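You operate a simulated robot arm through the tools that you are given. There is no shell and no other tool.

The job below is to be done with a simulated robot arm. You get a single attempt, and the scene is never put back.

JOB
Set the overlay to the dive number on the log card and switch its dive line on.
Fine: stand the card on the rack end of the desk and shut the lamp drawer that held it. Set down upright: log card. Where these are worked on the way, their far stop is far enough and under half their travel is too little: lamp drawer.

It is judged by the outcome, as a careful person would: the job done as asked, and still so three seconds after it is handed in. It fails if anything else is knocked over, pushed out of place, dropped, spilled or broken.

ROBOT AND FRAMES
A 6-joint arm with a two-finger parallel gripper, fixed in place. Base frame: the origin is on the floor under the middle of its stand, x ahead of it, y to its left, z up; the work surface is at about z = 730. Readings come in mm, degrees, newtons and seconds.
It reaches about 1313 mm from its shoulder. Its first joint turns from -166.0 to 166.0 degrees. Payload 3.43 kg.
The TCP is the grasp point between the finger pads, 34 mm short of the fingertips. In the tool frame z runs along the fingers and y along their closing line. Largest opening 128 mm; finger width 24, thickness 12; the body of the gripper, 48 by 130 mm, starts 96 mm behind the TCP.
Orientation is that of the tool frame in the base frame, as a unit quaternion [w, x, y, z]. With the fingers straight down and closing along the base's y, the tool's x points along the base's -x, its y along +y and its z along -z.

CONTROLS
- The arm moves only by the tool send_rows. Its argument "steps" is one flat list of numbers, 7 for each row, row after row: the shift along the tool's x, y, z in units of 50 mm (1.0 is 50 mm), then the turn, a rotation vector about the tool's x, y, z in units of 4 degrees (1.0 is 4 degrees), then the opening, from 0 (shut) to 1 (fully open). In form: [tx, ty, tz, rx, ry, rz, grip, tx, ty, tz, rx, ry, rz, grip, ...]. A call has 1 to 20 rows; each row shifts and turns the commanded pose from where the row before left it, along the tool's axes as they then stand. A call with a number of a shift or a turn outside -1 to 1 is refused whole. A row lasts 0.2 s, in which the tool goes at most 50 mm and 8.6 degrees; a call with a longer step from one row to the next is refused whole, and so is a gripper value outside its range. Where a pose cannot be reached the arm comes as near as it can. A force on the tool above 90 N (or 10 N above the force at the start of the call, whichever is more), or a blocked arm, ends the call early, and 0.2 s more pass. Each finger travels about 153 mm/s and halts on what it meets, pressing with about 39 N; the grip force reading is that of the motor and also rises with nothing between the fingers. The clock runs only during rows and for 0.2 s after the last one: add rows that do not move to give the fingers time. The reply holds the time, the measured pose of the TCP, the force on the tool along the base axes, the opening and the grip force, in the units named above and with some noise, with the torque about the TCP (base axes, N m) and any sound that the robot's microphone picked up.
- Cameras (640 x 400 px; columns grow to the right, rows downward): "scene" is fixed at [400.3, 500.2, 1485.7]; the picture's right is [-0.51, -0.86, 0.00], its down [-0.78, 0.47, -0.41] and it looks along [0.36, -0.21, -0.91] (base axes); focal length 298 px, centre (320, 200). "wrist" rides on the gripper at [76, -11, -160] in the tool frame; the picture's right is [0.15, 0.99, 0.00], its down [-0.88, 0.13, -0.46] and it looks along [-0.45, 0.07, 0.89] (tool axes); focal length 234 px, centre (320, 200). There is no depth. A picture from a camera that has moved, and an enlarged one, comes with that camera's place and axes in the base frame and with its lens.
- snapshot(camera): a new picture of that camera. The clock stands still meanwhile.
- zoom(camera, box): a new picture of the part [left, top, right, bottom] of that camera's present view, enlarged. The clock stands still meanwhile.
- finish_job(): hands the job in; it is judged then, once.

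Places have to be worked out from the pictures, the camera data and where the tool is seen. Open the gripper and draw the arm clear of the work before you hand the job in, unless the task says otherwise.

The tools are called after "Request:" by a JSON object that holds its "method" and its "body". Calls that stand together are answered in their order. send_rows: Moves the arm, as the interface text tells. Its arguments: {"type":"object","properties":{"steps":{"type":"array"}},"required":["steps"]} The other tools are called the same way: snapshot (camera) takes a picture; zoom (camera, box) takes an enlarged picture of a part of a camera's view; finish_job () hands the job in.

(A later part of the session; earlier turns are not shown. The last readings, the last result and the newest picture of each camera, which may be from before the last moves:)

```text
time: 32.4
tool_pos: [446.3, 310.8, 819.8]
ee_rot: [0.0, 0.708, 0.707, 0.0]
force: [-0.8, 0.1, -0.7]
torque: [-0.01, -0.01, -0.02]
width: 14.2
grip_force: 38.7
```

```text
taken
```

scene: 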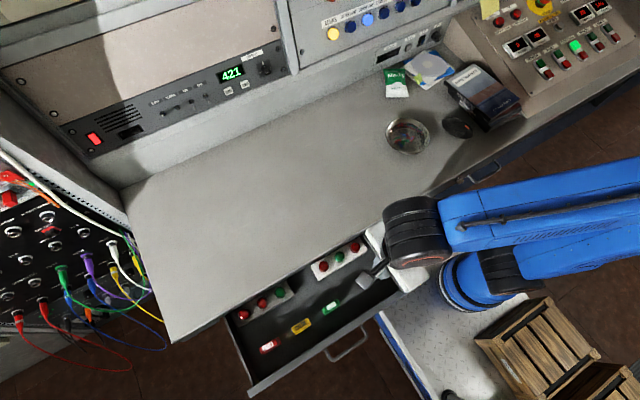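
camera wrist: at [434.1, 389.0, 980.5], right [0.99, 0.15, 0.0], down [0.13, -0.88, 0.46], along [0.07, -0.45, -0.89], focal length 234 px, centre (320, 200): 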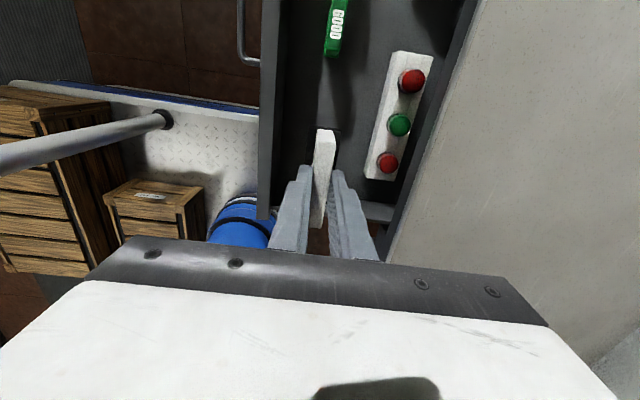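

The card is up and held steadily. I'll zoom in to see its shape before carrying it.

Request:
{"method": "zoom", "body": {"camera": "wrist", "box": [260, 100, 400, 240]}}

Request:
{"method": "zoom", "body": {"camera": "scene", "box": [320, 180, 480, 300]}}

```text
2.86 times, centred on (330, 170) of wrist
camera zoom: at [434.1, 389.0, 980.5], right [0.99, 0.15, 0.0], down [0.13, -0.88, 0.46], along [0.07, -0.45, -0.89], focal length 669 px, centre (291, 286)
```

zoom: 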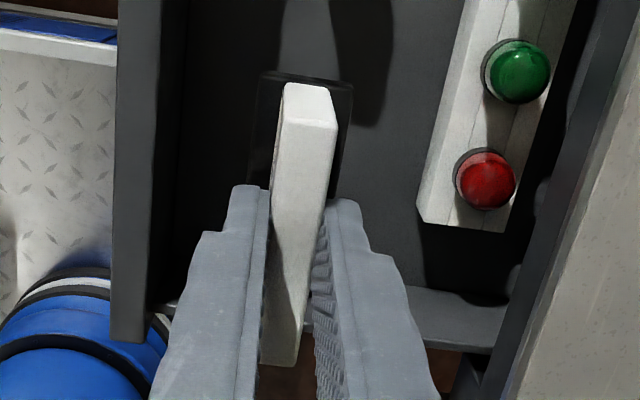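

```text
3.33 times, centred on (400, 240) of scene
camera zoom: at [400.3, 500.2, 1485.7], right [-0.51, -0.86, 0.0], down [-0.78, 0.47, -0.41], along [0.36, -0.21, -0.91], focal length 994 px, centre (53, 67)
```

zoom: 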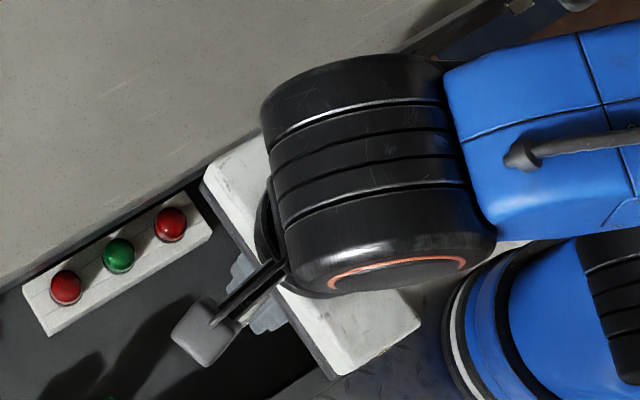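

The foot stays attached to the card, so the card can stand on its own. I'll lift a bit more and carry it toward the rack (left) end of the desk.

Request:
{"method": "send_rows", "body": {"steps": [0, 0, -0.6, 0, 0, 0, 0.05, 0, 0, -0.6, 0, 0, 0, 0.05, 0.33, 0.2, 0, 0, 0, 0, 0.05, 0.66, 0.4, 0, 0, 0, 0, 0.05, 0.66, 0.4, 0, 0, 0, 0, 0.05, 0.66, 0.4, 0, 0, 0, 0, 0.05, 0.66, 0.4, 0, 0, 0, 0, 0.05, 0.66, 0.4, 0, 0, 0, 0, 0.05, 0.66, 0.4, 0, 0, 0, 0, 0.05, 0.66, 0.4, 0, 0, 0, 0, 0.05, 0.66, 0.4, 0, 0, 0, 0, 0.05, 0.66, 0.4, 0, 0, 0, 0, 0.05, 0.66, 0.4, 0, 0, 0, 0, 0.05, 0.66, 0.4, 0, 0, 0, 0, 0.05, 0.66, 0.4, 0, 0, 0, 0, 0.05, 0, 0, 0, 0, 0, 0, 0.05]}}

Request:
{"method": "snapshot", "body": {"camera": "scene"}}

Request:
{"method": "snapshot", "body": {"camera": "wrist"}}

```text
time: 35.8
tool_pos: [696.5, 723.8, 877.8]
ee_rot: [0.0, 0.707, 0.707, 0.0]
force: [0.1, 0.4, -0.6]
torque: [-0.01, -0.02, 0.01]
width: 14.0
grip_force: 38.6
```

```text
taken
```

scene: 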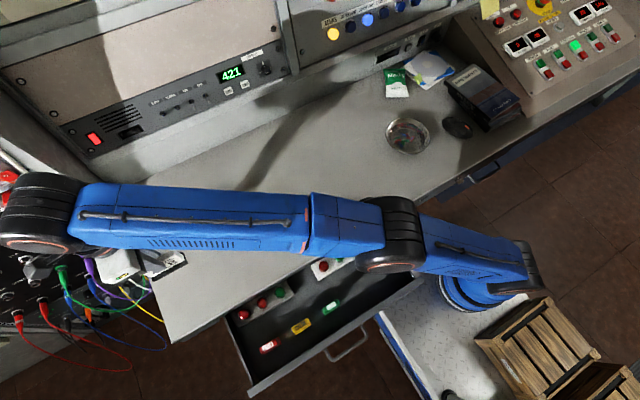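

```text
taken
camera wrist: at [686.3, 801.1, 1039.3], right [0.99, 0.15, 0.0], down [0.13, -0.88, 0.46], along [0.07, -0.45, -0.89], focal length 234 px, centre (320, 200)
```

wrist: 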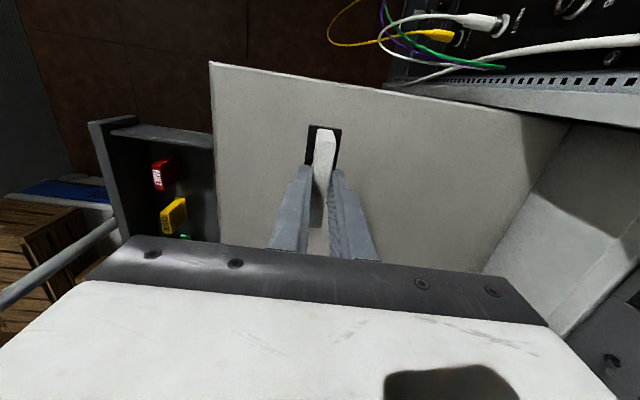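

The card is over the rack end with clear desk below it. I'll come down to about 10 mm above the expected contact height, moving slightly to y≈700.

Request:
{"method": "send_rows", "body": {"steps": [-0.16, 0, 0.5, 0, 0, 0, 0.05, -0.16, 0, 0.5, 0, 0, 0, 0.05, -0.16, 0, 0.48, 0, 0, 0, 0.05, 0, 0, 0, 0, 0, 0, 0.05]}}

Request:
{"method": "zoom", "body": {"camera": "wrist", "box": [220, 80, 420, 240]}}

Request:
{"method": "zoom", "body": {"camera": "scene", "box": [0, 160, 240, 310]}}

```text
time: 36.8
tool_pos: [696.3, 700.8, 803.5]
ee_rot: [0.0, 0.707, 0.707, 0.002]
force: [0.2, 0.6, 11.3]
torque: [-0.38, 0.05, 0.0]
width: 14.0
grip_force: 39.2
```

```text
2.50 times, centred on (320, 160) of wrist
camera zoom: at [684.8, 777.9, 965.6], right [0.99, 0.15, 0.0], down [0.13, -0.88, 0.45], along [0.07, -0.45, -0.89], focal length 585 px, centre (320, 300)
```

zoom: 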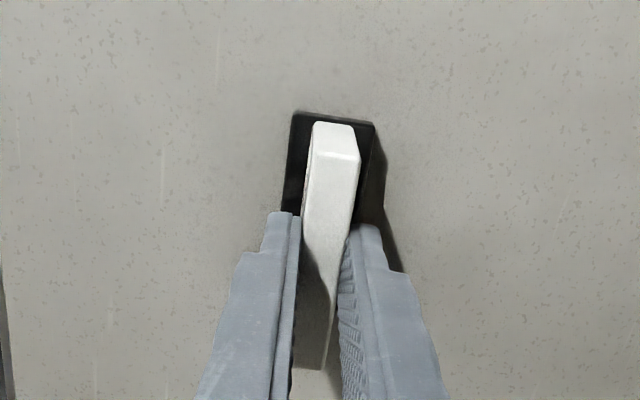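

```text
2.67 times, centred on (120, 235) of scene
camera zoom: at [400.3, 500.2, 1485.7], right [-0.51, -0.86, 0.0], down [-0.78, 0.47, -0.41], along [0.36, -0.21, -0.91], focal length 795 px, centre (853, 107)
```

zoom: 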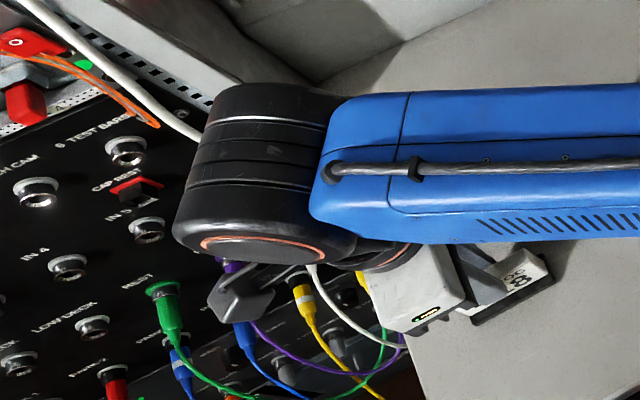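

Force of 11 N shows the card has just touched the desk. I'll zoom in on its face from the scene camera before releasing it.

Request:
{"method": "zoom", "body": {"camera": "scene", "box": [170, 240, 220, 290]}}

```text
8.00 times, centred on (195, 265) of scene
camera zoom: at [400.3, 500.2, 1485.7], right [-0.51, -0.86, 0.0], down [-0.78, 0.47, -0.41], along [0.36, -0.21, -0.91], focal length 2385 px, centre (1320, -320)
```

zoom: 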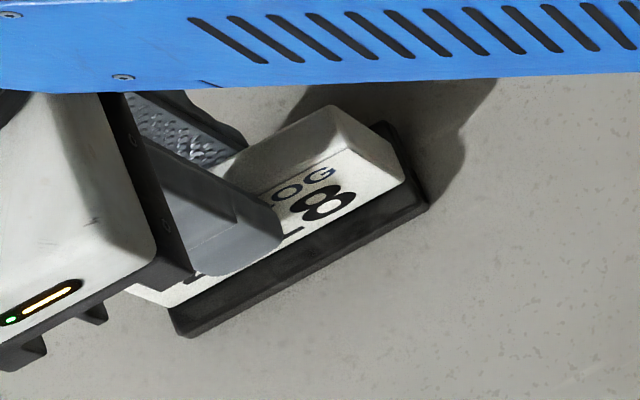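

The face shows "LOG" and a number ending in 8, and the foot is on the desk. I'll release it gently and lift straight up.

Request:
{"method": "send_rows", "body": {"steps": [0, 0, 0, 0, 0, 0, 0.13, 0, 0, 0, 0, 0, 0, 0.2, 0, 0, 0, 0, 0, 0, 0.3, 0, 0, 0, 0, 0, 0, 0.3, 0, 0, -0.3, 0, 0, 0, 0.3, 0, 0, -0.6, 0, 0, 0, 0.3, 0, 0, -0.8, 0, 0, 0, 0.3, 0, 0, -0.8, 0, 0, 0, 0.3]}}

Request:
{"method": "snapshot", "body": {"camera": "wrist"}}

Request:
{"method": "snapshot", "body": {"camera": "scene"}}

```text
time: 38.6
tool_pos: [696.4, 701.6, 929.3]
ee_rot: [0.0, 0.707, 0.708, 0.0]
force: [-0.2, -0.4, 0.9]
torque: [0.04, -0.01, 0.04]
width: 38.3
grip_force: 0.0
```

```text
taken
camera wrist: at [684.9, 778.6, 1090.8], right [0.99, 0.15, 0.0], down [0.13, -0.88, 0.46], along [0.07, -0.45, -0.89], focal length 234 px, centre (320, 200)
```

wrist: 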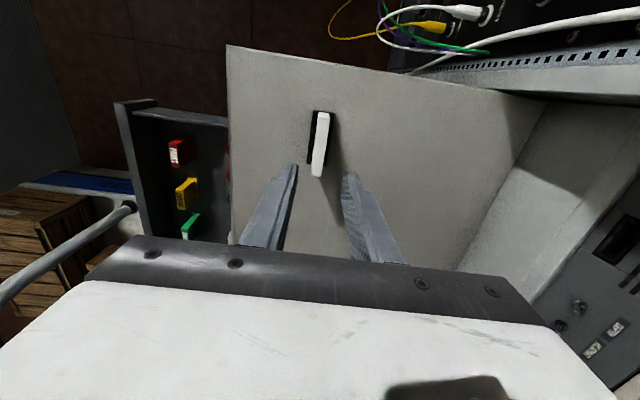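

```text
taken
```

scene: 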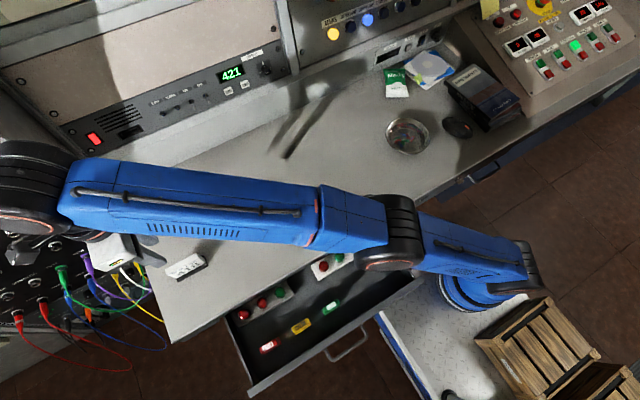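

The card is standing on its own at the rack end. I'll zoom in to read it.

Request:
{"method": "zoom", "body": {"camera": "scene", "box": [155, 240, 215, 290]}}

Request:
{"method": "zoom", "body": {"camera": "wrist", "box": [280, 90, 360, 190]}}

```text
8.00 times, centred on (185, 265) of scene
camera zoom: at [400.3, 500.2, 1485.7], right [-0.51, -0.86, 0.0], down [-0.78, 0.47, -0.41], along [0.36, -0.21, -0.91], focal length 2385 px, centre (1400, -320)
```

zoom: 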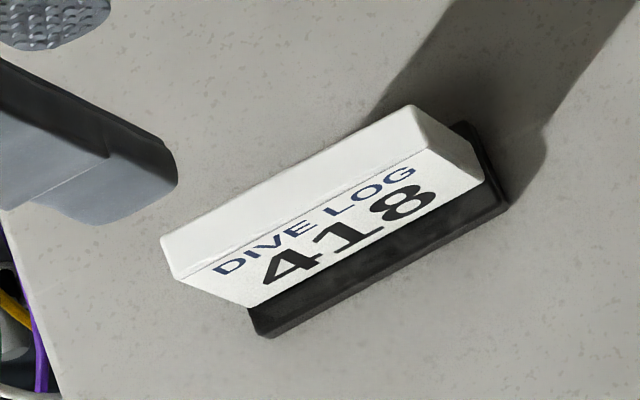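

```text
4.00 times, centred on (320, 140) of wrist
camera zoom: at [684.9, 778.6, 1090.8], right [0.99, 0.15, 0.0], down [0.13, -0.88, 0.46], along [0.07, -0.45, -0.89], focal length 937 px, centre (320, 440)
```

zoom: 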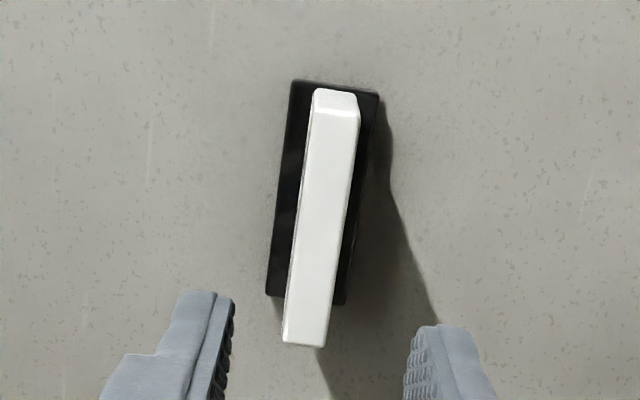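

The card reads DIVE LOG 418, and the overlay shows 421, so I expect three presses of minus. I'll bring the arm to the middle and turn the tool back so I can look at the overlay panel.

Request:
{"method": "send_rows", "body": {"steps": [-0.907, -0.32, -0.103, 0, 0, 0, 0.6, -0.907, -0.32, -0.103, 0, 0, 0, 1, -0.907, -0.32, -0.103, 0, 0, 0, 1, -0.907, -0.32, -0.103, 0, 0, 0, 1, -0.907, -0.32, -0.103, 0, 0, 0, 1, -0.907, -0.32, -0.103, 0, 0, 0, 1, 0, 0, 0, 0, 0, -1, 1, 0, 0, 0, 0, 0, -1, 1, 0, 0, 0, 0, 0, -1, 1, 0, 0, 0, 0, 0, -1, 1, 0, 0, 0, 0, 0, -1, 1, 0, 0, 0, 0, 0, -1, 1, 0, 0, 0, 0, 0, -1, 1, 0, 0, 0, 0, 0, -1, 1, 0, 0, 0, 0, 0, -1, 1, 0, 0, 0, 0, 0, -1, 1, 0, 0, 0, 0, 0, -1, 1]}}

Request:
{"method": "send_rows", "body": {"steps": [0, 0, 0, 0, 0, -1, 1, 0, 0, 0, 0, 0, -1, 1, 0, 0, 0, 0, 0, -1, 1, 0, 0, 0, 0, 0, -1, 1, 0, 0, 0, 0, 0, -1, 1, 0, 0, 0, 0, 0, -1, 1, 0, 0, 0, 0, 0, -1, 1, 0, 0, 0, 0, 0, -1, 1, 0, 0, 0, 0, 0, -1, 1, 0, 0, 0, 0, 0, -1, 1, 0, 0, 0, 0, 0, -1, 1, 0, 0, 0, 0, 0, -0.5, 1]}}

Request:
{"method": "snapshot", "body": {"camera": "scene"}}

Request:
{"method": "snapshot", "body": {"camera": "wrist"}}

```text
time: 42.2
tool_pos: [599.1, 428.3, 958.5]
ee_rot: [0.001, 0.39, 0.921, 0.0]
force: [-0.3, -0.4, 0.2]
torque: [0.01, 0.0, 0.01]
width: 128.0
grip_force: 0.0
```

```text
time: 44.8
tool_pos: [599.8, 427.5, 958.8]
ee_rot: [0.0, 0.0, 1.0, 0.0]
force: [-0.8, 0.0, -0.4]
torque: [-0.02, 0.0, 0.0]
width: 128.1
grip_force: 0.0
```

```text
taken
```

scene: 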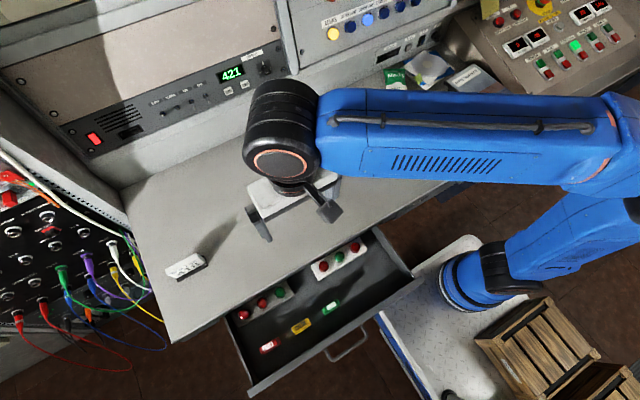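

```text
taken
camera wrist: at [523.9, 417.8, 1120.4], right [-0.15, 0.99, 0.0], down [0.88, 0.13, 0.46], along [0.45, 0.07, -0.89], focal length 234 px, centre (320, 200)
```

wrist: 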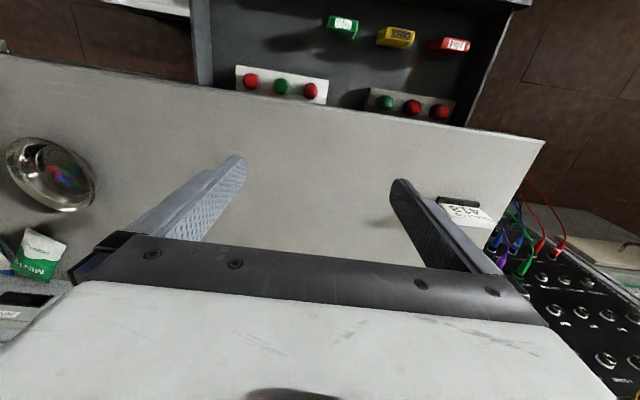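

Now I'll move forward and up, then tilt 52° so the wrist camera faces the overlay panel.

Request:
{"method": "send_rows", "body": {"steps": [-0.67, 0.08, -0.48, 0, 0, 0, 1, -0.67, 0.08, -0.48, 0, 0, 0, 1, -0.67, 0.08, -0.48, 0, 0, 0, 1, 0, 0, 0, 0, -1, 0, 1, 0, 0, 0, 0, -1, 0, 1, 0, 0, 0, 0, -1, 0, 1, 0, 0, 0, 0, -1, 0, 1, 0, 0, 0, 0, -1, 0, 1, 0, 0, 0, 0, -1, 0, 1, 0, 0, 0, 0, -1, 0, 1, 0, 0, 0, 0, -1, 0, 1, 0, 0, 0, 0, -1, 0, 1, 0, 0, 0, 0, -1, 0, 1, 0, 0, 0, 0, -1, 0, 1, 0, 0, 0, 0, -1, 0, 1, 0, 0, 0, 0, -1, 0, 1]}}

Request:
{"method": "snapshot", "body": {"camera": "wrist"}}

Request:
{"method": "zoom", "body": {"camera": "wrist", "box": [220, 130, 460, 240]}}

```text
time: 48.2
tool_pos: [699.8, 439.9, 1031.6]
ee_rot: [0.439, 0.0, 0.898, 0.0]
force: [-0.1, 0.4, 0.5]
torque: [-0.05, 0.02, 0.01]
width: 128.2
grip_force: 0.0
```

```text
taken
camera wrist: at [527.8, 429.6, 1071.3], right [-0.09, 0.99, -0.12], down [0.18, 0.13, 0.97], along [0.98, 0.07, -0.19], focal length 234 px, centre (320, 200)
```

wrist: 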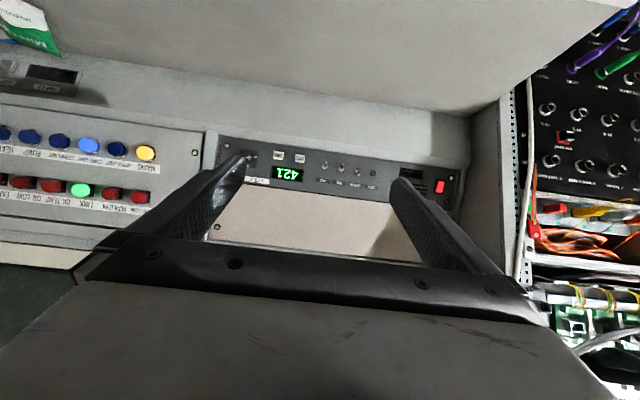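

```text
2.67 times, centred on (340, 185) of wrist
camera zoom: at [527.8, 429.6, 1071.3], right [-0.09, 0.99, -0.12], down [0.18, 0.13, 0.97], along [0.98, 0.07, -0.19], focal length 624 px, centre (267, 240)
```

zoom: 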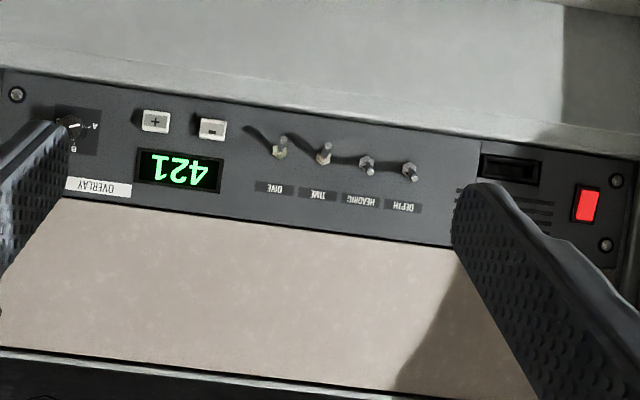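

The panel is in clear view, upside down. I'll zoom in on the toggles and the buttons.

Request:
{"method": "zoom", "body": {"camera": "wrist", "box": [305, 150, 385, 200]}}

Request:
{"method": "zoom", "body": {"camera": "wrist", "box": [235, 140, 315, 190]}}

Request:
{"method": "zoom", "body": {"camera": "scene", "box": [140, 75, 220, 125]}}

Request:
{"method": "zoom", "body": {"camera": "scene", "box": [210, 50, 290, 100]}}

```text
8.00 times, centred on (345, 175) of wrist
camera zoom: at [527.8, 429.6, 1071.3], right [-0.09, 0.99, -0.12], down [0.18, 0.13, 0.97], along [0.98, 0.07, -0.19], focal length 1873 px, centre (120, 400)
```

zoom: 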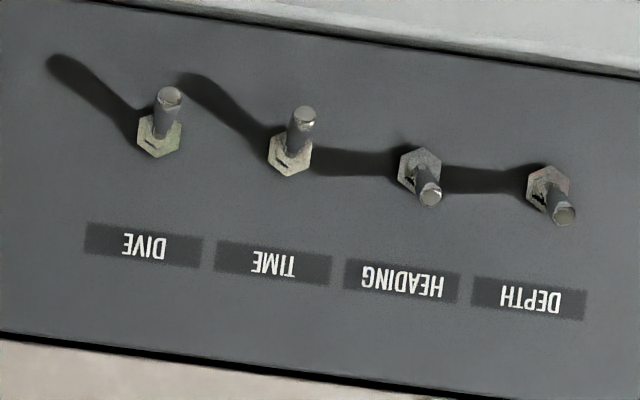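

```text
8.00 times, centred on (275, 165) of wrist
camera zoom: at [527.8, 429.6, 1071.3], right [-0.09, 0.99, -0.12], down [0.18, 0.13, 0.97], along [0.98, 0.07, -0.19], focal length 1873 px, centre (680, 480)
```

zoom: 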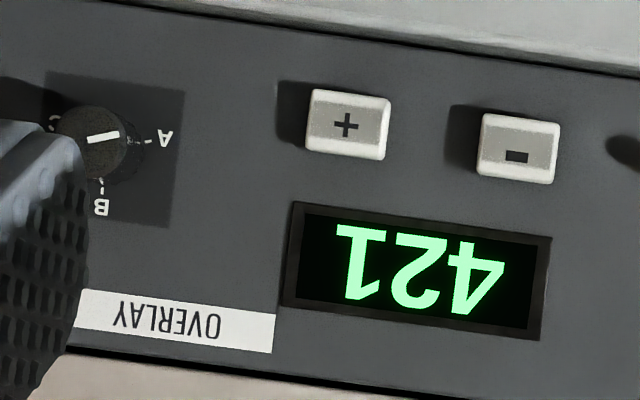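

```text
8.00 times, centred on (180, 100) of scene
camera zoom: at [400.3, 500.2, 1485.7], right [-0.51, -0.86, 0.0], down [-0.78, 0.47, -0.41], along [0.36, -0.21, -0.91], focal length 2385 px, centre (1440, 1000)
```

zoom: 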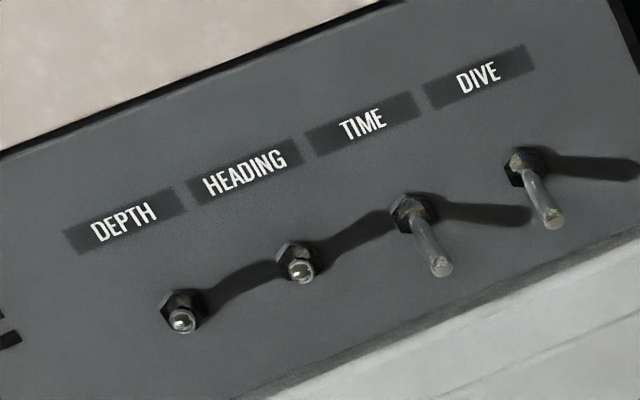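

```text
8.00 times, centred on (250, 75) of scene
camera zoom: at [400.3, 500.2, 1485.7], right [-0.51, -0.86, 0.0], down [-0.78, 0.47, -0.41], along [0.36, -0.21, -0.91], focal length 2385 px, centre (880, 1200)
```

zoom: 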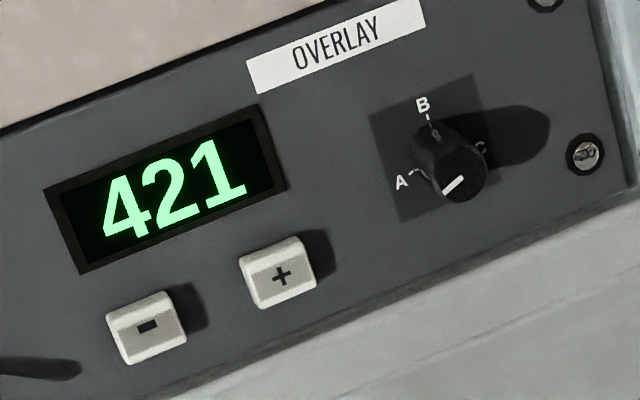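

Triangulating gives the minus button at about [1041, 407, 879], the plus at [1040, 359, 880], and the DIVE lever base at [1045, 467, 889] with its tip pointing down. The panel is roughly vertical at x≈1047. I'll tilt further up to look for a monitor that shows which toggle position means on.

Request:
{"method": "send_rows", "body": {"steps": [0, 0, 0, 0, -1, 0, 1, 0, 0, 0, 0, -1, 0, 1, 0, 0, 0, 0, -1, 0, 1, 0, 0, 0, 0, -1, 0, 1, 0, 0, 0, 0, -1, 0, 1, 0, 0, 0, 0, -1, 0, 1, 0, 0, 0, 0, -1, 0, 1, 0, 0, 0, 0, -1, 0, 1, 0, 0, 0, 0, -1, 0, 0.6, 0, 0, 0, 0, -0.5, 0, 0.2, 0, 0, 0, 0, 0, 0, 0, 0, 0, 0, 0, 0, 0, 0]}}

Request:
{"method": "snapshot", "body": {"camera": "wrist"}}

Request:
{"method": "snapshot", "body": {"camera": "scene"}}

```text
time: 50.8
tool_pos: [700.2, 440.3, 1030.3]
ee_rot: [0.707, 0.0, 0.707, -0.001]
force: [0.5, -0.2, -0.7]
torque: [0.01, 0.02, 0.0]
width: 0.0
grip_force: 33.0
```

```text
taken
camera wrist: at [540.3, 430.8, 957.3], right [0.0, 0.99, -0.15], down [-0.46, 0.13, 0.88], along [0.89, 0.07, 0.45], focal length 234 px, centre (320, 200)
```

wrist: 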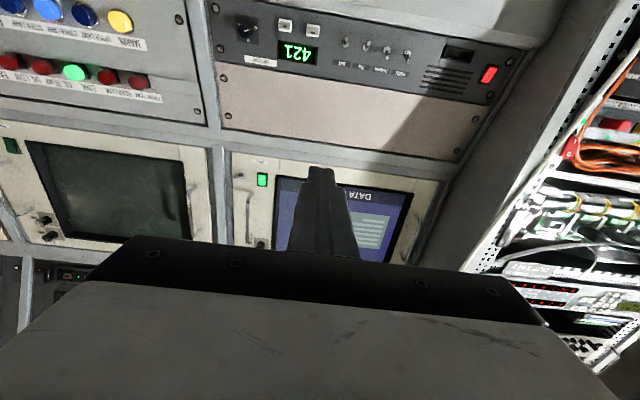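

```text
taken
```

scene: 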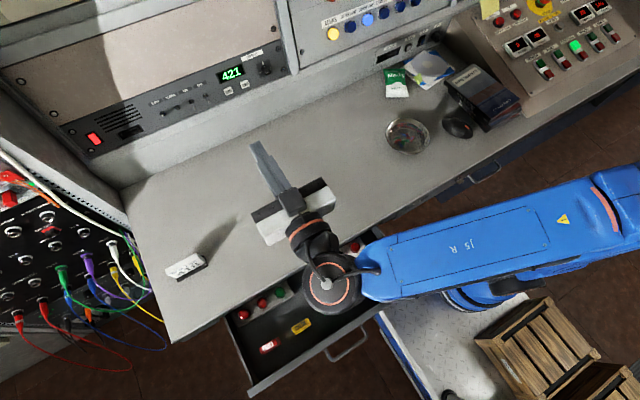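

There is a monitor above the overlay panel showing "DATA ...". I'll zoom in to see which lines are displayed.

Request:
{"method": "zoom", "body": {"camera": "wrist", "box": [260, 165, 440, 270]}}

Request:
{"method": "zoom", "body": {"camera": "wrist", "box": [220, 10, 420, 110]}}

```text
3.56 times, centred on (350, 218) of wrist
camera zoom: at [540.3, 430.8, 957.3], right [0.0, 0.99, -0.15], down [-0.46, 0.13, 0.88], along [0.89, 0.07, 0.45], focal length 833 px, centre (213, 138)
```

zoom: 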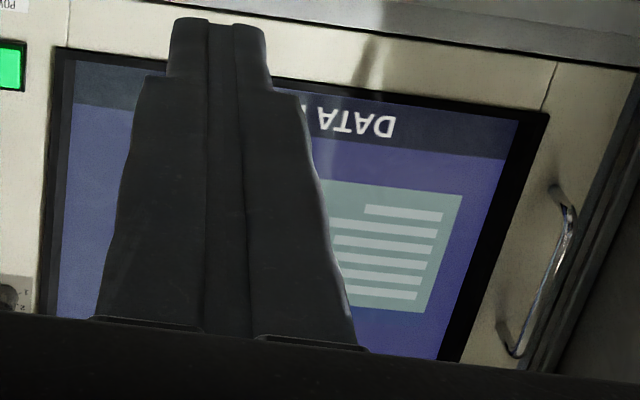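

```text
3.20 times, centred on (320, 60) of wrist
camera zoom: at [540.3, 430.8, 957.3], right [0.0, 0.99, -0.15], down [-0.46, 0.13, 0.88], along [0.89, 0.07, 0.45], focal length 749 px, centre (320, 648)
```

zoom: 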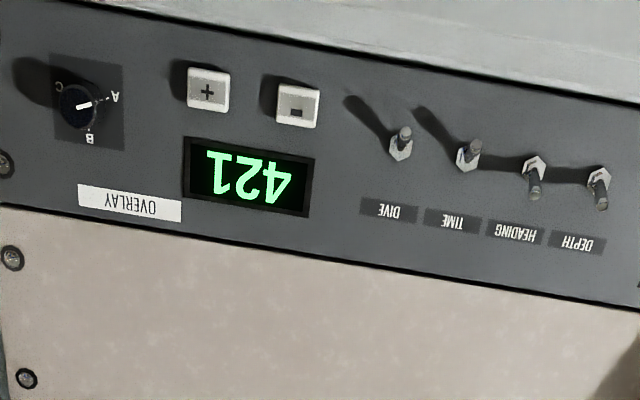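

That monitor shows a generic "DATA" page. I'll tilt up further to check the monitors above for overlay lines.

Request:
{"method": "send_rows", "body": {"steps": [0, 0, 0, 0, -1, 0, 0, 0, 0, 0, 0, -1, 0, 0, 0, 0, 0, 0, -1, 0, 0, 0, 0, 0, 0, -1, 0, 0]}}

Request:
{"method": "snapshot", "body": {"camera": "wrist"}}

```text
time: 51.8
tool_pos: [700.1, 439.1, 1030.3]
ee_rot: [0.799, 0.001, 0.601, -0.001]
force: [0.5, -0.4, 0.0]
torque: [-0.02, -0.01, -0.01]
width: 0.0
grip_force: 33.3
```

```text
taken
camera wrist: at [567.6, 430.3, 915.3], right [0.04, 0.99, -0.14], down [-0.68, 0.13, 0.72], along [0.73, 0.07, 0.68], focal length 234 px, centre (320, 200)
```

wrist: 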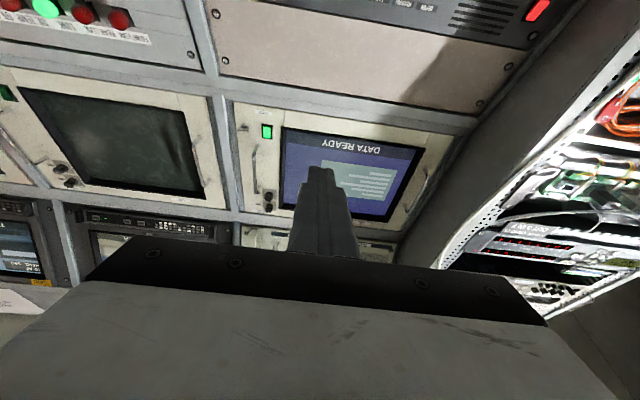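

The nearest monitor says "DATA READY", and another lit screen is visible at the lower left. I'll zoom in on both.

Request:
{"method": "zoom", "body": {"camera": "wrist", "box": [0, 190, 120, 300]}}

Request:
{"method": "zoom", "body": {"camera": "wrist", "box": [260, 120, 430, 230]}}

```text
3.64 times, centred on (60, 245) of wrist
camera zoom: at [567.6, 430.3, 915.3], right [0.04, 0.99, -0.14], down [-0.68, 0.13, 0.72], along [0.73, 0.07, 0.68], focal length 852 px, centre (1266, 36)
```

zoom: 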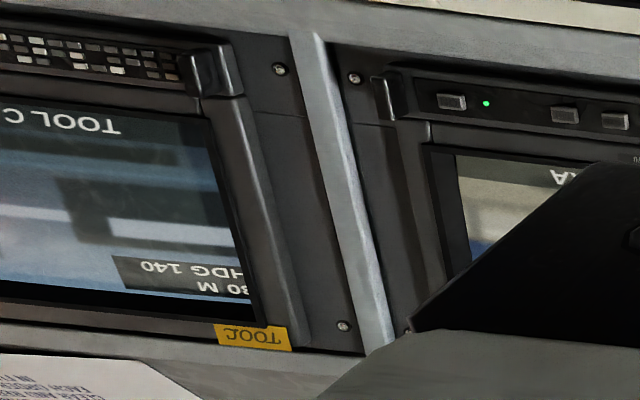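

```text
3.64 times, centred on (345, 175) of wrist
camera zoom: at [567.6, 430.3, 915.3], right [0.04, 0.99, -0.14], down [-0.68, 0.13, 0.72], along [0.73, 0.07, 0.68], focal length 852 px, centre (229, 291)
```

zoom: 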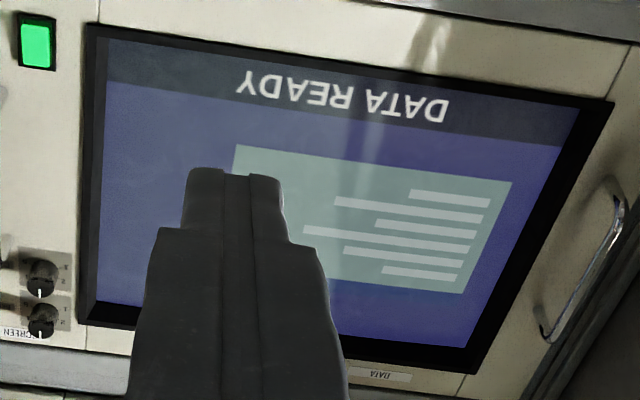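

The TOOL CAM monitor shows "30 M" and "HDG 140", and DEPTH and HEADING are the two levers that are up, so up means on. I'll level the tool to horizontal and move to a point in front of the minus button with the fingers closed.

Request:
{"method": "send_rows", "body": {"steps": [0, 0, 0, 0, 1, 0, 0, 0, 0, 0, 0, 1, 0, 0, 0, 0, 0, 0, 1, 0, 0, 0, 0, 0, 0, 1, 0, 0, 0.431, -0.091, 0.743, 0, 0, 0, 0, 0.431, -0.091, 0.743, 0, 0, 0, 0, 0.431, -0.091, 0.743, 0, 0, 0, 0, 0.431, -0.091, 0.743, 0, 0, 0, 0, 0.431, -0.091, 0.743, 0, 0, 0, 0, 0.431, -0.091, 0.743, 0, 0, 0, 0, 0.431, -0.091, 0.743, 0, 0, 0, 0, 0, 0, 0, 0, 0, 0, 0]}}

Request:
{"method": "snapshot", "body": {"camera": "wrist"}}

Request:
{"method": "snapshot", "body": {"camera": "scene"}}

```text
time: 54.4
tool_pos: [961.0, 408.6, 880.7]
ee_rot: [0.707, 0.0, 0.707, 0.0]
force: [-0.3, 0.3, 0.4]
torque: [0.01, -0.01, -0.02]
width: 0.0
grip_force: 32.6
```

```text
taken
camera wrist: at [801.8, 398.3, 807.1], right [0.0, 0.99, -0.15], down [-0.46, 0.13, 0.88], along [0.89, 0.07, 0.45], focal length 234 px, centre (320, 200)
```

wrist: 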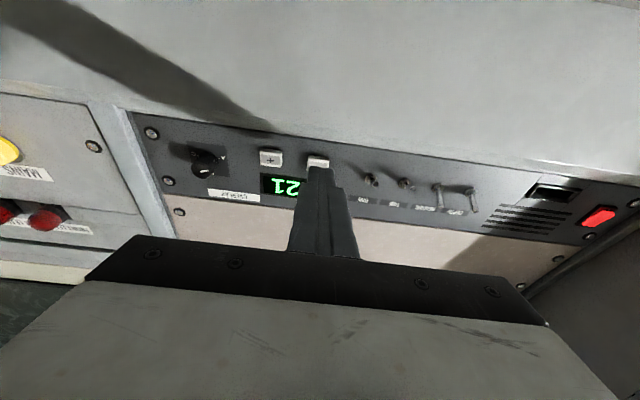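

```text
taken
```

scene: 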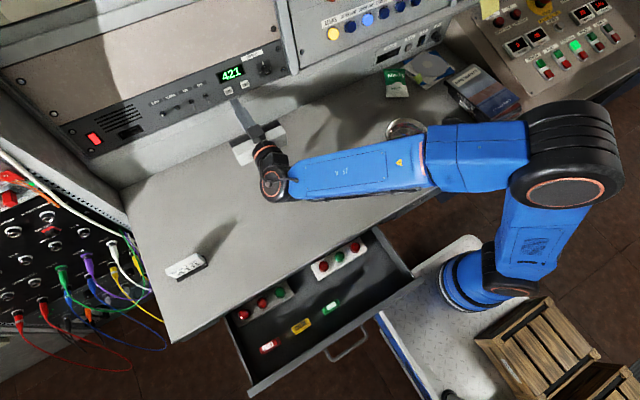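

The display stays visible from the scene camera. I'll check the fingertip's alignment with the minus button.

Request:
{"method": "zoom", "body": {"camera": "wrist", "box": [240, 130, 400, 230]}}

Request:
{"method": "zoom", "body": {"camera": "scene", "box": [190, 50, 310, 150]}}

```text
4.00 times, centred on (320, 180) of wrist
camera zoom: at [801.8, 398.3, 807.1], right [0.0, 0.99, -0.15], down [-0.46, 0.13, 0.88], along [0.89, 0.07, 0.45], focal length 937 px, centre (320, 280)
```

zoom: 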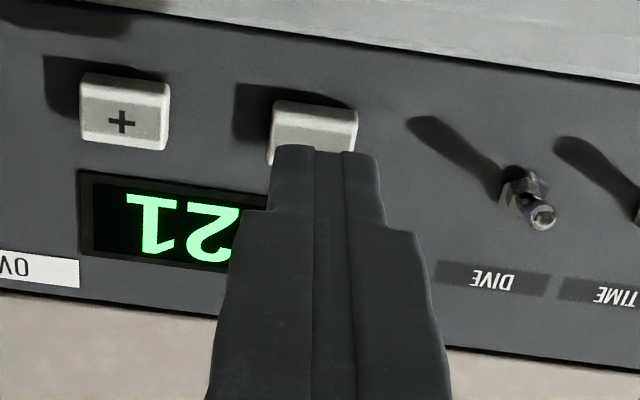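

```text
4.00 times, centred on (250, 100) of scene
camera zoom: at [400.3, 500.2, 1485.7], right [-0.51, -0.86, 0.0], down [-0.78, 0.47, -0.41], along [0.36, -0.21, -0.91], focal length 1193 px, centre (600, 600)
```

zoom: 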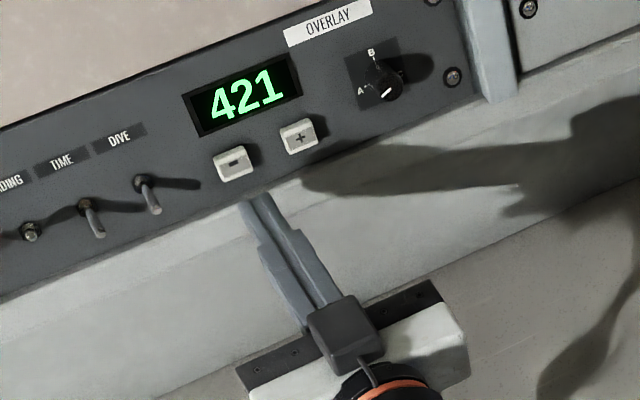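

Combining the views, the minus face is at about x=1033, z=885. I'll raise about 4 mm and move forward to just short of contact.

Request:
{"method": "send_rows", "body": {"steps": [-0.09, 0, 0.3, 0, 0, 0, 0, 0, 0, 0.2, 0, 0, 0, 0, 0, 0, 0.1, 0, 0, 0, 0, 0, 0, 0, 0, 0, 0, 0]}}

Request:
{"method": "zoom", "body": {"camera": "scene", "box": [190, 50, 310, 150]}}

Request:
{"method": "zoom", "body": {"camera": "wrist", "box": [240, 130, 400, 230]}}

```text
time: 55.4
tool_pos: [990.4, 408.6, 882.8]
ee_rot: [0.707, 0.001, 0.707, 0.0]
force: [0.0, -0.9, 0.3]
torque: [-0.01, 0.03, -0.02]
width: 0.4
grip_force: 33.4
```

```text
4.00 times, centred on (250, 100) of scene
camera zoom: at [400.3, 500.2, 1485.7], right [-0.51, -0.86, 0.0], down [-0.78, 0.47, -0.41], along [0.36, -0.21, -0.91], focal length 1193 px, centre (600, 600)
```

zoom: 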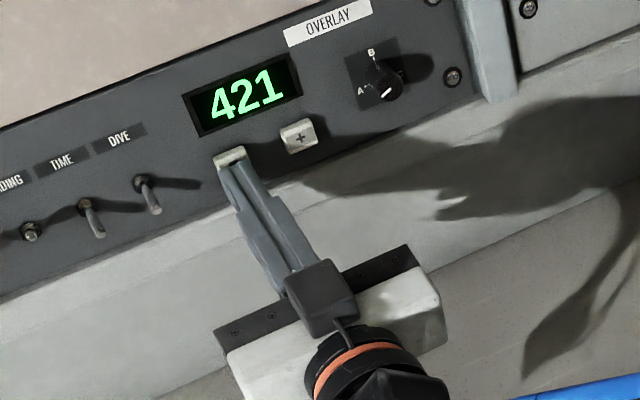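

```text
4.00 times, centred on (320, 180) of wrist
camera zoom: at [830.6, 399.1, 810.2], right [0.0, 0.99, -0.15], down [-0.46, 0.13, 0.88], along [0.89, 0.07, 0.45], focal length 937 px, centre (320, 280)
```

zoom: 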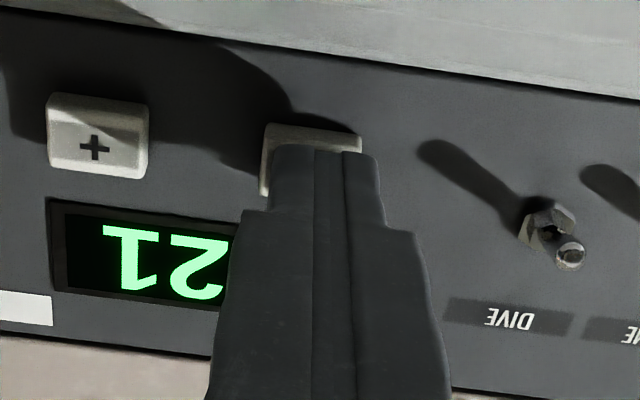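

The fingertip covers the minus button. I'll shift 3 mm to the right and press forward in small steps, watching the force and the display.

Request:
{"method": "send_rows", "body": {"steps": [0, -0.06, 0.08, 0, 0, 0, 0, 0, 0, 0.06, 0, 0, 0, 0]}}

Request:
{"method": "zoom", "body": {"camera": "scene", "box": [190, 50, 310, 150]}}

```text
time: 56.0
tool_pos: [995.8, 404.7, 884.1]
ee_rot: [0.707, 0.0, 0.707, 0.0]
force: [-5.0, 0.2, -1.7]
torque: [0.02, 0.13, 0.06]
width: 0.1
grip_force: 32.9
heard: click
```

```text
4.00 times, centred on (250, 100) of scene
camera zoom: at [400.3, 500.2, 1485.7], right [-0.51, -0.86, 0.0], down [-0.78, 0.47, -0.41], along [0.36, -0.21, -0.91], focal length 1193 px, centre (600, 600)
```

zoom: 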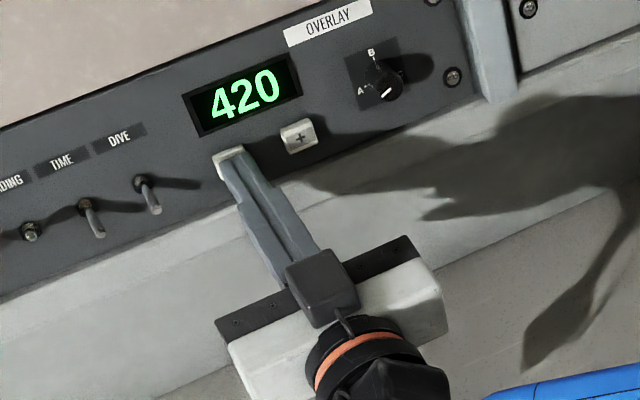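

One click and the display now reads 420. I'll back off, press once more, back off again and check.

Request:
{"method": "send_rows", "body": {"steps": [0, 0, -0.14, 0, 0, 0, 0, 0, 0, 0, 0, 0, 0, 0]}}

Request:
{"method": "send_rows", "body": {"steps": [0, 0, 0.14, 0, 0, 0, 0, 0, 0, -0.14, 0, 0, 0, 0]}}

Request:
{"method": "zoom", "body": {"camera": "scene", "box": [190, 50, 310, 150]}}

```text
time: 56.6
tool_pos: [989.7, 404.9, 884.5]
ee_rot: [0.707, 0.001, 0.707, 0.0]
force: [-0.4, 0.0, -0.3]
torque: [0.01, -0.01, 0.0]
width: 0.0
grip_force: 32.9
```

```text
time: 57.2
tool_pos: [991.0, 405.0, 884.8]
ee_rot: [0.707, 0.0, 0.707, 0.0]
force: [0.2, -0.6, -0.2]
torque: [0.0, 0.01, 0.02]
width: 0.2
grip_force: 33.2
heard: click
```

```text
4.00 times, centred on (250, 100) of scene
camera zoom: at [400.3, 500.2, 1485.7], right [-0.51, -0.86, 0.0], down [-0.78, 0.47, -0.41], along [0.36, -0.21, -0.91], focal length 1193 px, centre (600, 600)
```

zoom: 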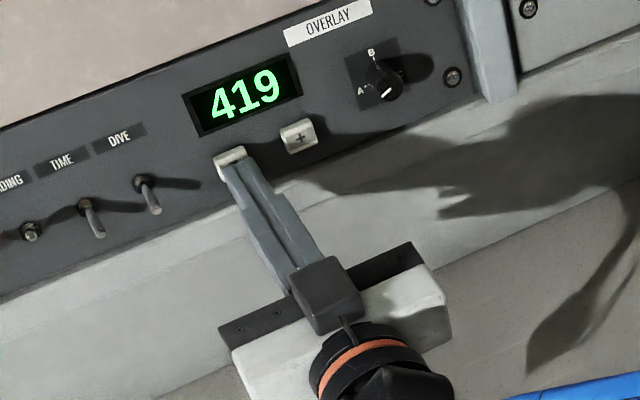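

The display reads 419. One more press will give 418, and then I'll back off.

Request:
{"method": "send_rows", "body": {"steps": [0, 0, 0.14, 0, 0, 0, 0, 0, 0, -0.2, 0, 0, 0, 0]}}

Request:
{"method": "zoom", "body": {"camera": "scene", "box": [190, 50, 310, 150]}}

```text
time: 57.8
tool_pos: [987.6, 405.8, 884.1]
ee_rot: [0.707, 0.001, 0.707, 0.0]
force: [0.7, -0.1, -0.1]
torque: [0.0, 0.01, 0.03]
width: 0.0
grip_force: 33.5
heard: click
```

```text
4.00 times, centred on (250, 100) of scene
camera zoom: at [400.3, 500.2, 1485.7], right [-0.51, -0.86, 0.0], down [-0.78, 0.47, -0.41], along [0.36, -0.21, -0.91], focal length 1193 px, centre (600, 600)
```

zoom: 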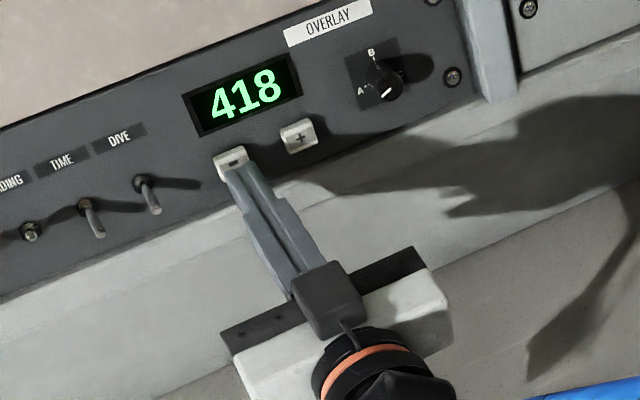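

The display reads 418. Contact was at x≈1029, so the DIVE lever tip should be near [1014, 467, 888]. I'll back off and go below the lever with the fingertip for the upward push.

Request:
{"method": "send_rows", "body": {"steps": [0, 0, -0.55, 0, 0, 0, 0, 0.21, 0.6, 0, 0, 0, 0, 0, 0.21, 0.62, 0, 0, 0, 0, 0, 0, 0, 0.3, 0, 0, 0, 0, 0, 0, 0, 0, 0, 0, 0]}}

Request:
{"method": "zoom", "body": {"camera": "wrist", "box": [240, 100, 400, 200]}}

Request:
{"method": "zoom", "body": {"camera": "scene", "box": [140, 60, 240, 140]}}

```text
time: 59.0
tool_pos: [973.2, 466.8, 862.2]
ee_rot: [0.707, 0.001, 0.707, -0.001]
force: [-0.1, 0.2, 0.4]
torque: [0.02, -0.01, -0.02]
width: 0.0
grip_force: 32.8
```

```text
4.00 times, centred on (320, 150) of wrist
camera zoom: at [815.0, 456.7, 788.6], right [0.0, 0.99, -0.15], down [-0.46, 0.13, 0.88], along [0.89, 0.07, 0.45], focal length 937 px, centre (320, 400)
```

zoom: 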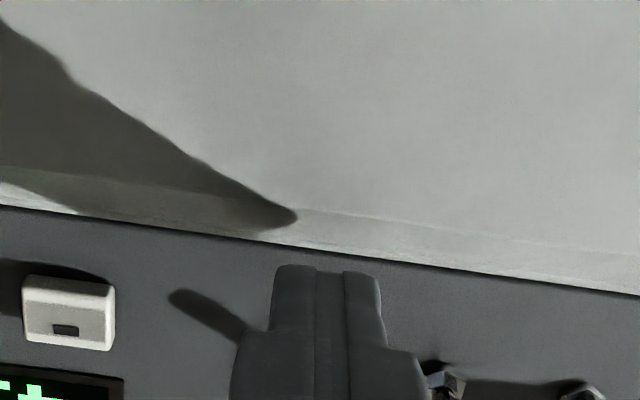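

```text
5.00 times, centred on (190, 100) of scene
camera zoom: at [400.3, 500.2, 1485.7], right [-0.51, -0.86, 0.0], down [-0.78, 0.47, -0.41], along [0.36, -0.21, -0.91], focal length 1491 px, centre (970, 700)
```

zoom: 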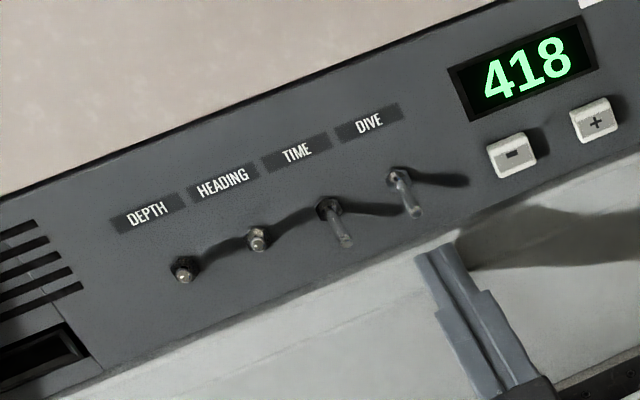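

The fingertip is below and in front of the DIVE lever. I'll slide it forward under the lever and then raise in small steps.

Request:
{"method": "send_rows", "body": {"steps": [0, 0, 0.2, 0, 0, 0, 0, 0, 0, 0.17, 0, 0, 0, 0, 0, 0, 0, 0, 0, 0, 0]}}

Request:
{"method": "zoom", "body": {"camera": "scene", "box": [160, 70, 240, 120]}}

```text
time: 59.8
tool_pos: [991.2, 465.1, 862.7]
ee_rot: [0.707, 0.0, 0.708, 0.0]
force: [-72.5, -22.6, -12.0]
torque: [0.36, 1.29, -0.94]
width: 0.0
grip_force: 32.8
```

```text
8.00 times, centred on (200, 95) of scene
camera zoom: at [400.3, 500.2, 1485.7], right [-0.51, -0.86, 0.0], down [-0.78, 0.47, -0.41], along [0.36, -0.21, -0.91], focal length 2385 px, centre (1280, 1040)
```

zoom: 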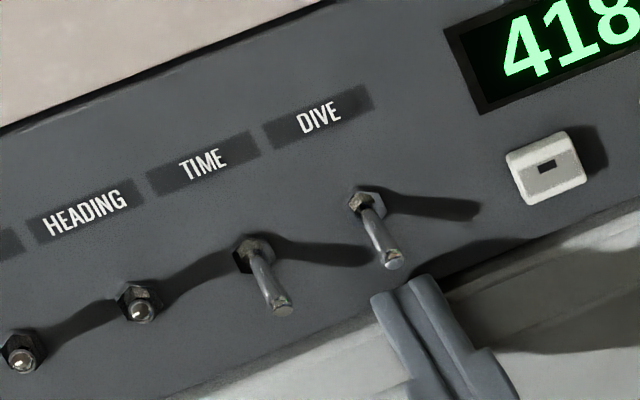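

The fingertip met the ledge below the panel with about 72 N, so I'll back off 6 mm right away and check.

Request:
{"method": "send_rows", "body": {"steps": [0, 0, -0.12, 0, 0, 0, 0, 0, 0, 0, 0, 0, 0, 0]}}

Request:
{"method": "zoom", "body": {"camera": "wrist", "box": [240, 80, 400, 180]}}

Request:
{"method": "zoom", "body": {"camera": "scene", "box": [160, 70, 240, 120]}}

```text
time: 60.4
tool_pos: [987.3, 467.1, 863.8]
ee_rot: [0.706, -0.001, 0.708, 0.0]
force: [-0.6, 0.0, 0.1]
torque: [0.03, 0.0, 0.02]
width: 0.0
grip_force: 32.6
```

```text
4.00 times, centred on (320, 130) of wrist
camera zoom: at [827.7, 456.8, 789.8], right [0.0, 0.99, -0.15], down [-0.46, 0.13, 0.88], along [0.89, 0.07, 0.45], focal length 937 px, centre (320, 480)
```

zoom: 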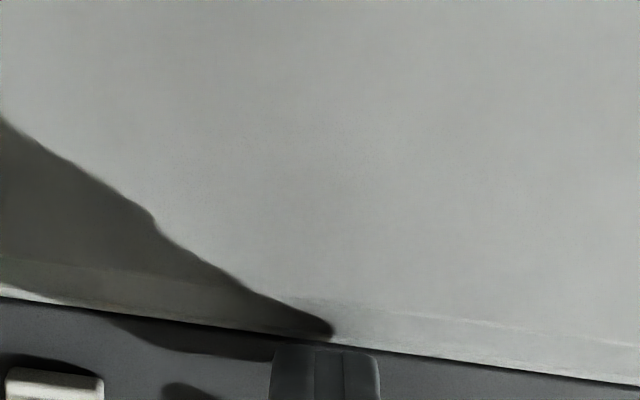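

```text
8.00 times, centred on (200, 95) of scene
camera zoom: at [400.3, 500.2, 1485.7], right [-0.51, -0.86, 0.0], down [-0.78, 0.47, -0.41], along [0.36, -0.21, -0.91], focal length 2385 px, centre (1280, 1040)
```

zoom: 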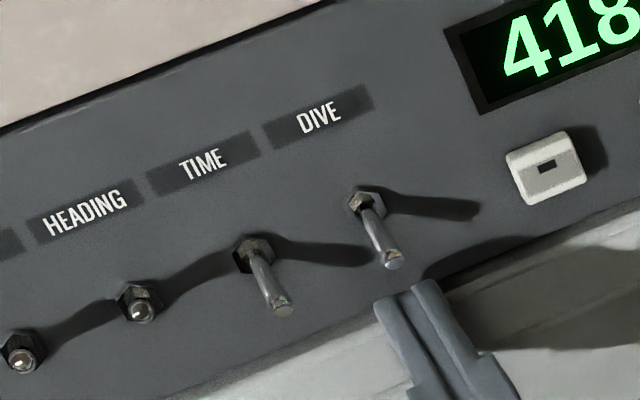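

The force has cleared, and the panel's lower edge works out at about z=858. I'll raise 7 mm to clear the ledge and check for first contact with the lever.

Request:
{"method": "send_rows", "body": {"steps": [-0.14, 0, 0, 0, 0, 0, 0, 0, 0, 0, 0, 0, 0, 0]}}

Request:
{"method": "zoom", "body": {"camera": "scene", "box": [160, 70, 240, 120]}}

```text
time: 61.0
tool_pos: [987.8, 465.7, 869.6]
ee_rot: [0.707, 0.0, 0.707, 0.0]
force: [-0.1, 0.4, -0.2]
torque: [-0.01, 0.01, 0.0]
width: 0.0
grip_force: 33.0
```

```text
8.00 times, centred on (200, 95) of scene
camera zoom: at [400.3, 500.2, 1485.7], right [-0.51, -0.86, 0.0], down [-0.78, 0.47, -0.41], along [0.36, -0.21, -0.91], focal length 2385 px, centre (1280, 1040)
```

zoom: 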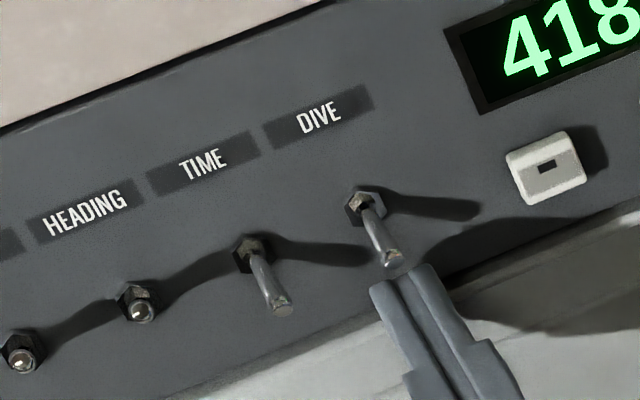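

The fingertip is aligned just under the lever tip with no contact yet. I'll raise in small steps while watching the force.

Request:
{"method": "send_rows", "body": {"steps": [-0.08, 0, 0, 0, 0, 0, 0]}}

Request:
{"method": "zoom", "body": {"camera": "scene", "box": [160, 70, 240, 120]}}

```text
time: 61.4
tool_pos: [986.1, 466.9, 873.9]
ee_rot: [0.707, 0.0, 0.707, 0.0]
force: [-0.6, -0.8, -2.1]
torque: [0.0, 0.07, -0.02]
width: 0.1
grip_force: 32.8
```

```text
8.00 times, centred on (200, 95) of scene
camera zoom: at [400.3, 500.2, 1485.7], right [-0.51, -0.86, 0.0], down [-0.78, 0.47, -0.41], along [0.36, -0.21, -0.91], focal length 2385 px, centre (1280, 1040)
```

zoom: 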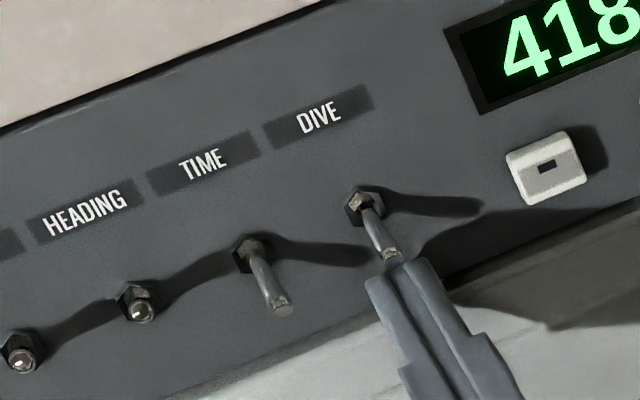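

Contact has started at about −2 N in z, and the lever is beginning to rise. I'll continue upward.

Request:
{"method": "send_rows", "body": {"steps": [-0.08, 0, 0, 0, 0, 0, 0, 0, 0, 0, 0, 0, 0, 0]}}

Request:
{"method": "zoom", "body": {"camera": "scene", "box": [160, 70, 240, 120]}}

```text
time: 62.0
tool_pos: [986.1, 466.3, 878.5]
ee_rot: [0.707, 0.0, 0.707, 0.0]
force: [-0.1, 0.3, -0.7]
torque: [-0.03, 0.06, 0.03]
width: 0.0
grip_force: 33.5
```

```text
8.00 times, centred on (200, 95) of scene
camera zoom: at [400.3, 500.2, 1485.7], right [-0.51, -0.86, 0.0], down [-0.78, 0.47, -0.41], along [0.36, -0.21, -0.91], focal length 2385 px, centre (1280, 1040)
```

zoom: 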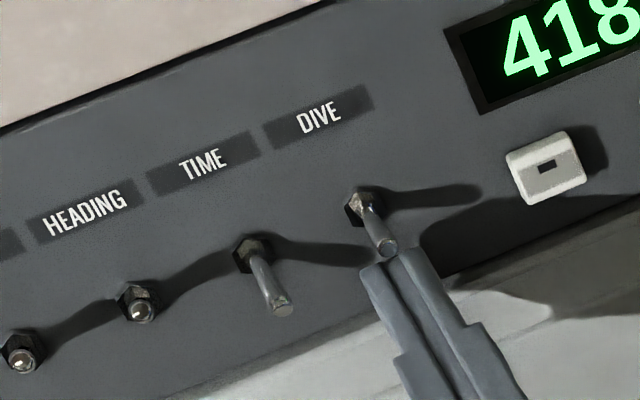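

The lever is following the finger up. I'll raise further.

Request:
{"method": "send_rows", "body": {"steps": [-0.08, 0, 0, 0, 0, 0, 0, -0.06, 0, 0, 0, 0, 0, 0, 0, 0, 0, 0, 0, 0, 0]}}

Request:
{"method": "zoom", "body": {"camera": "scene", "box": [160, 70, 240, 120]}}

```text
time: 62.8
tool_pos: [986.8, 465.4, 884.5]
ee_rot: [0.707, 0.001, 0.707, -0.001]
force: [0.1, 0.6, 0.2]
torque: [0.0, -0.01, 0.01]
width: 0.2
grip_force: 33.9
```

```text
8.00 times, centred on (200, 95) of scene
camera zoom: at [400.3, 500.2, 1485.7], right [-0.51, -0.86, 0.0], down [-0.78, 0.47, -0.41], along [0.36, -0.21, -0.91], focal length 2385 px, centre (1280, 1040)
```

zoom: 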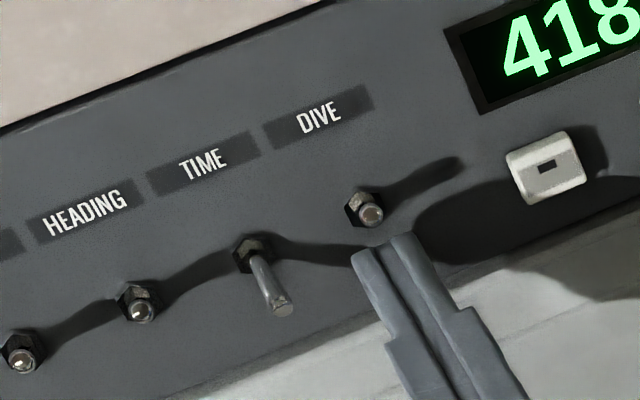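

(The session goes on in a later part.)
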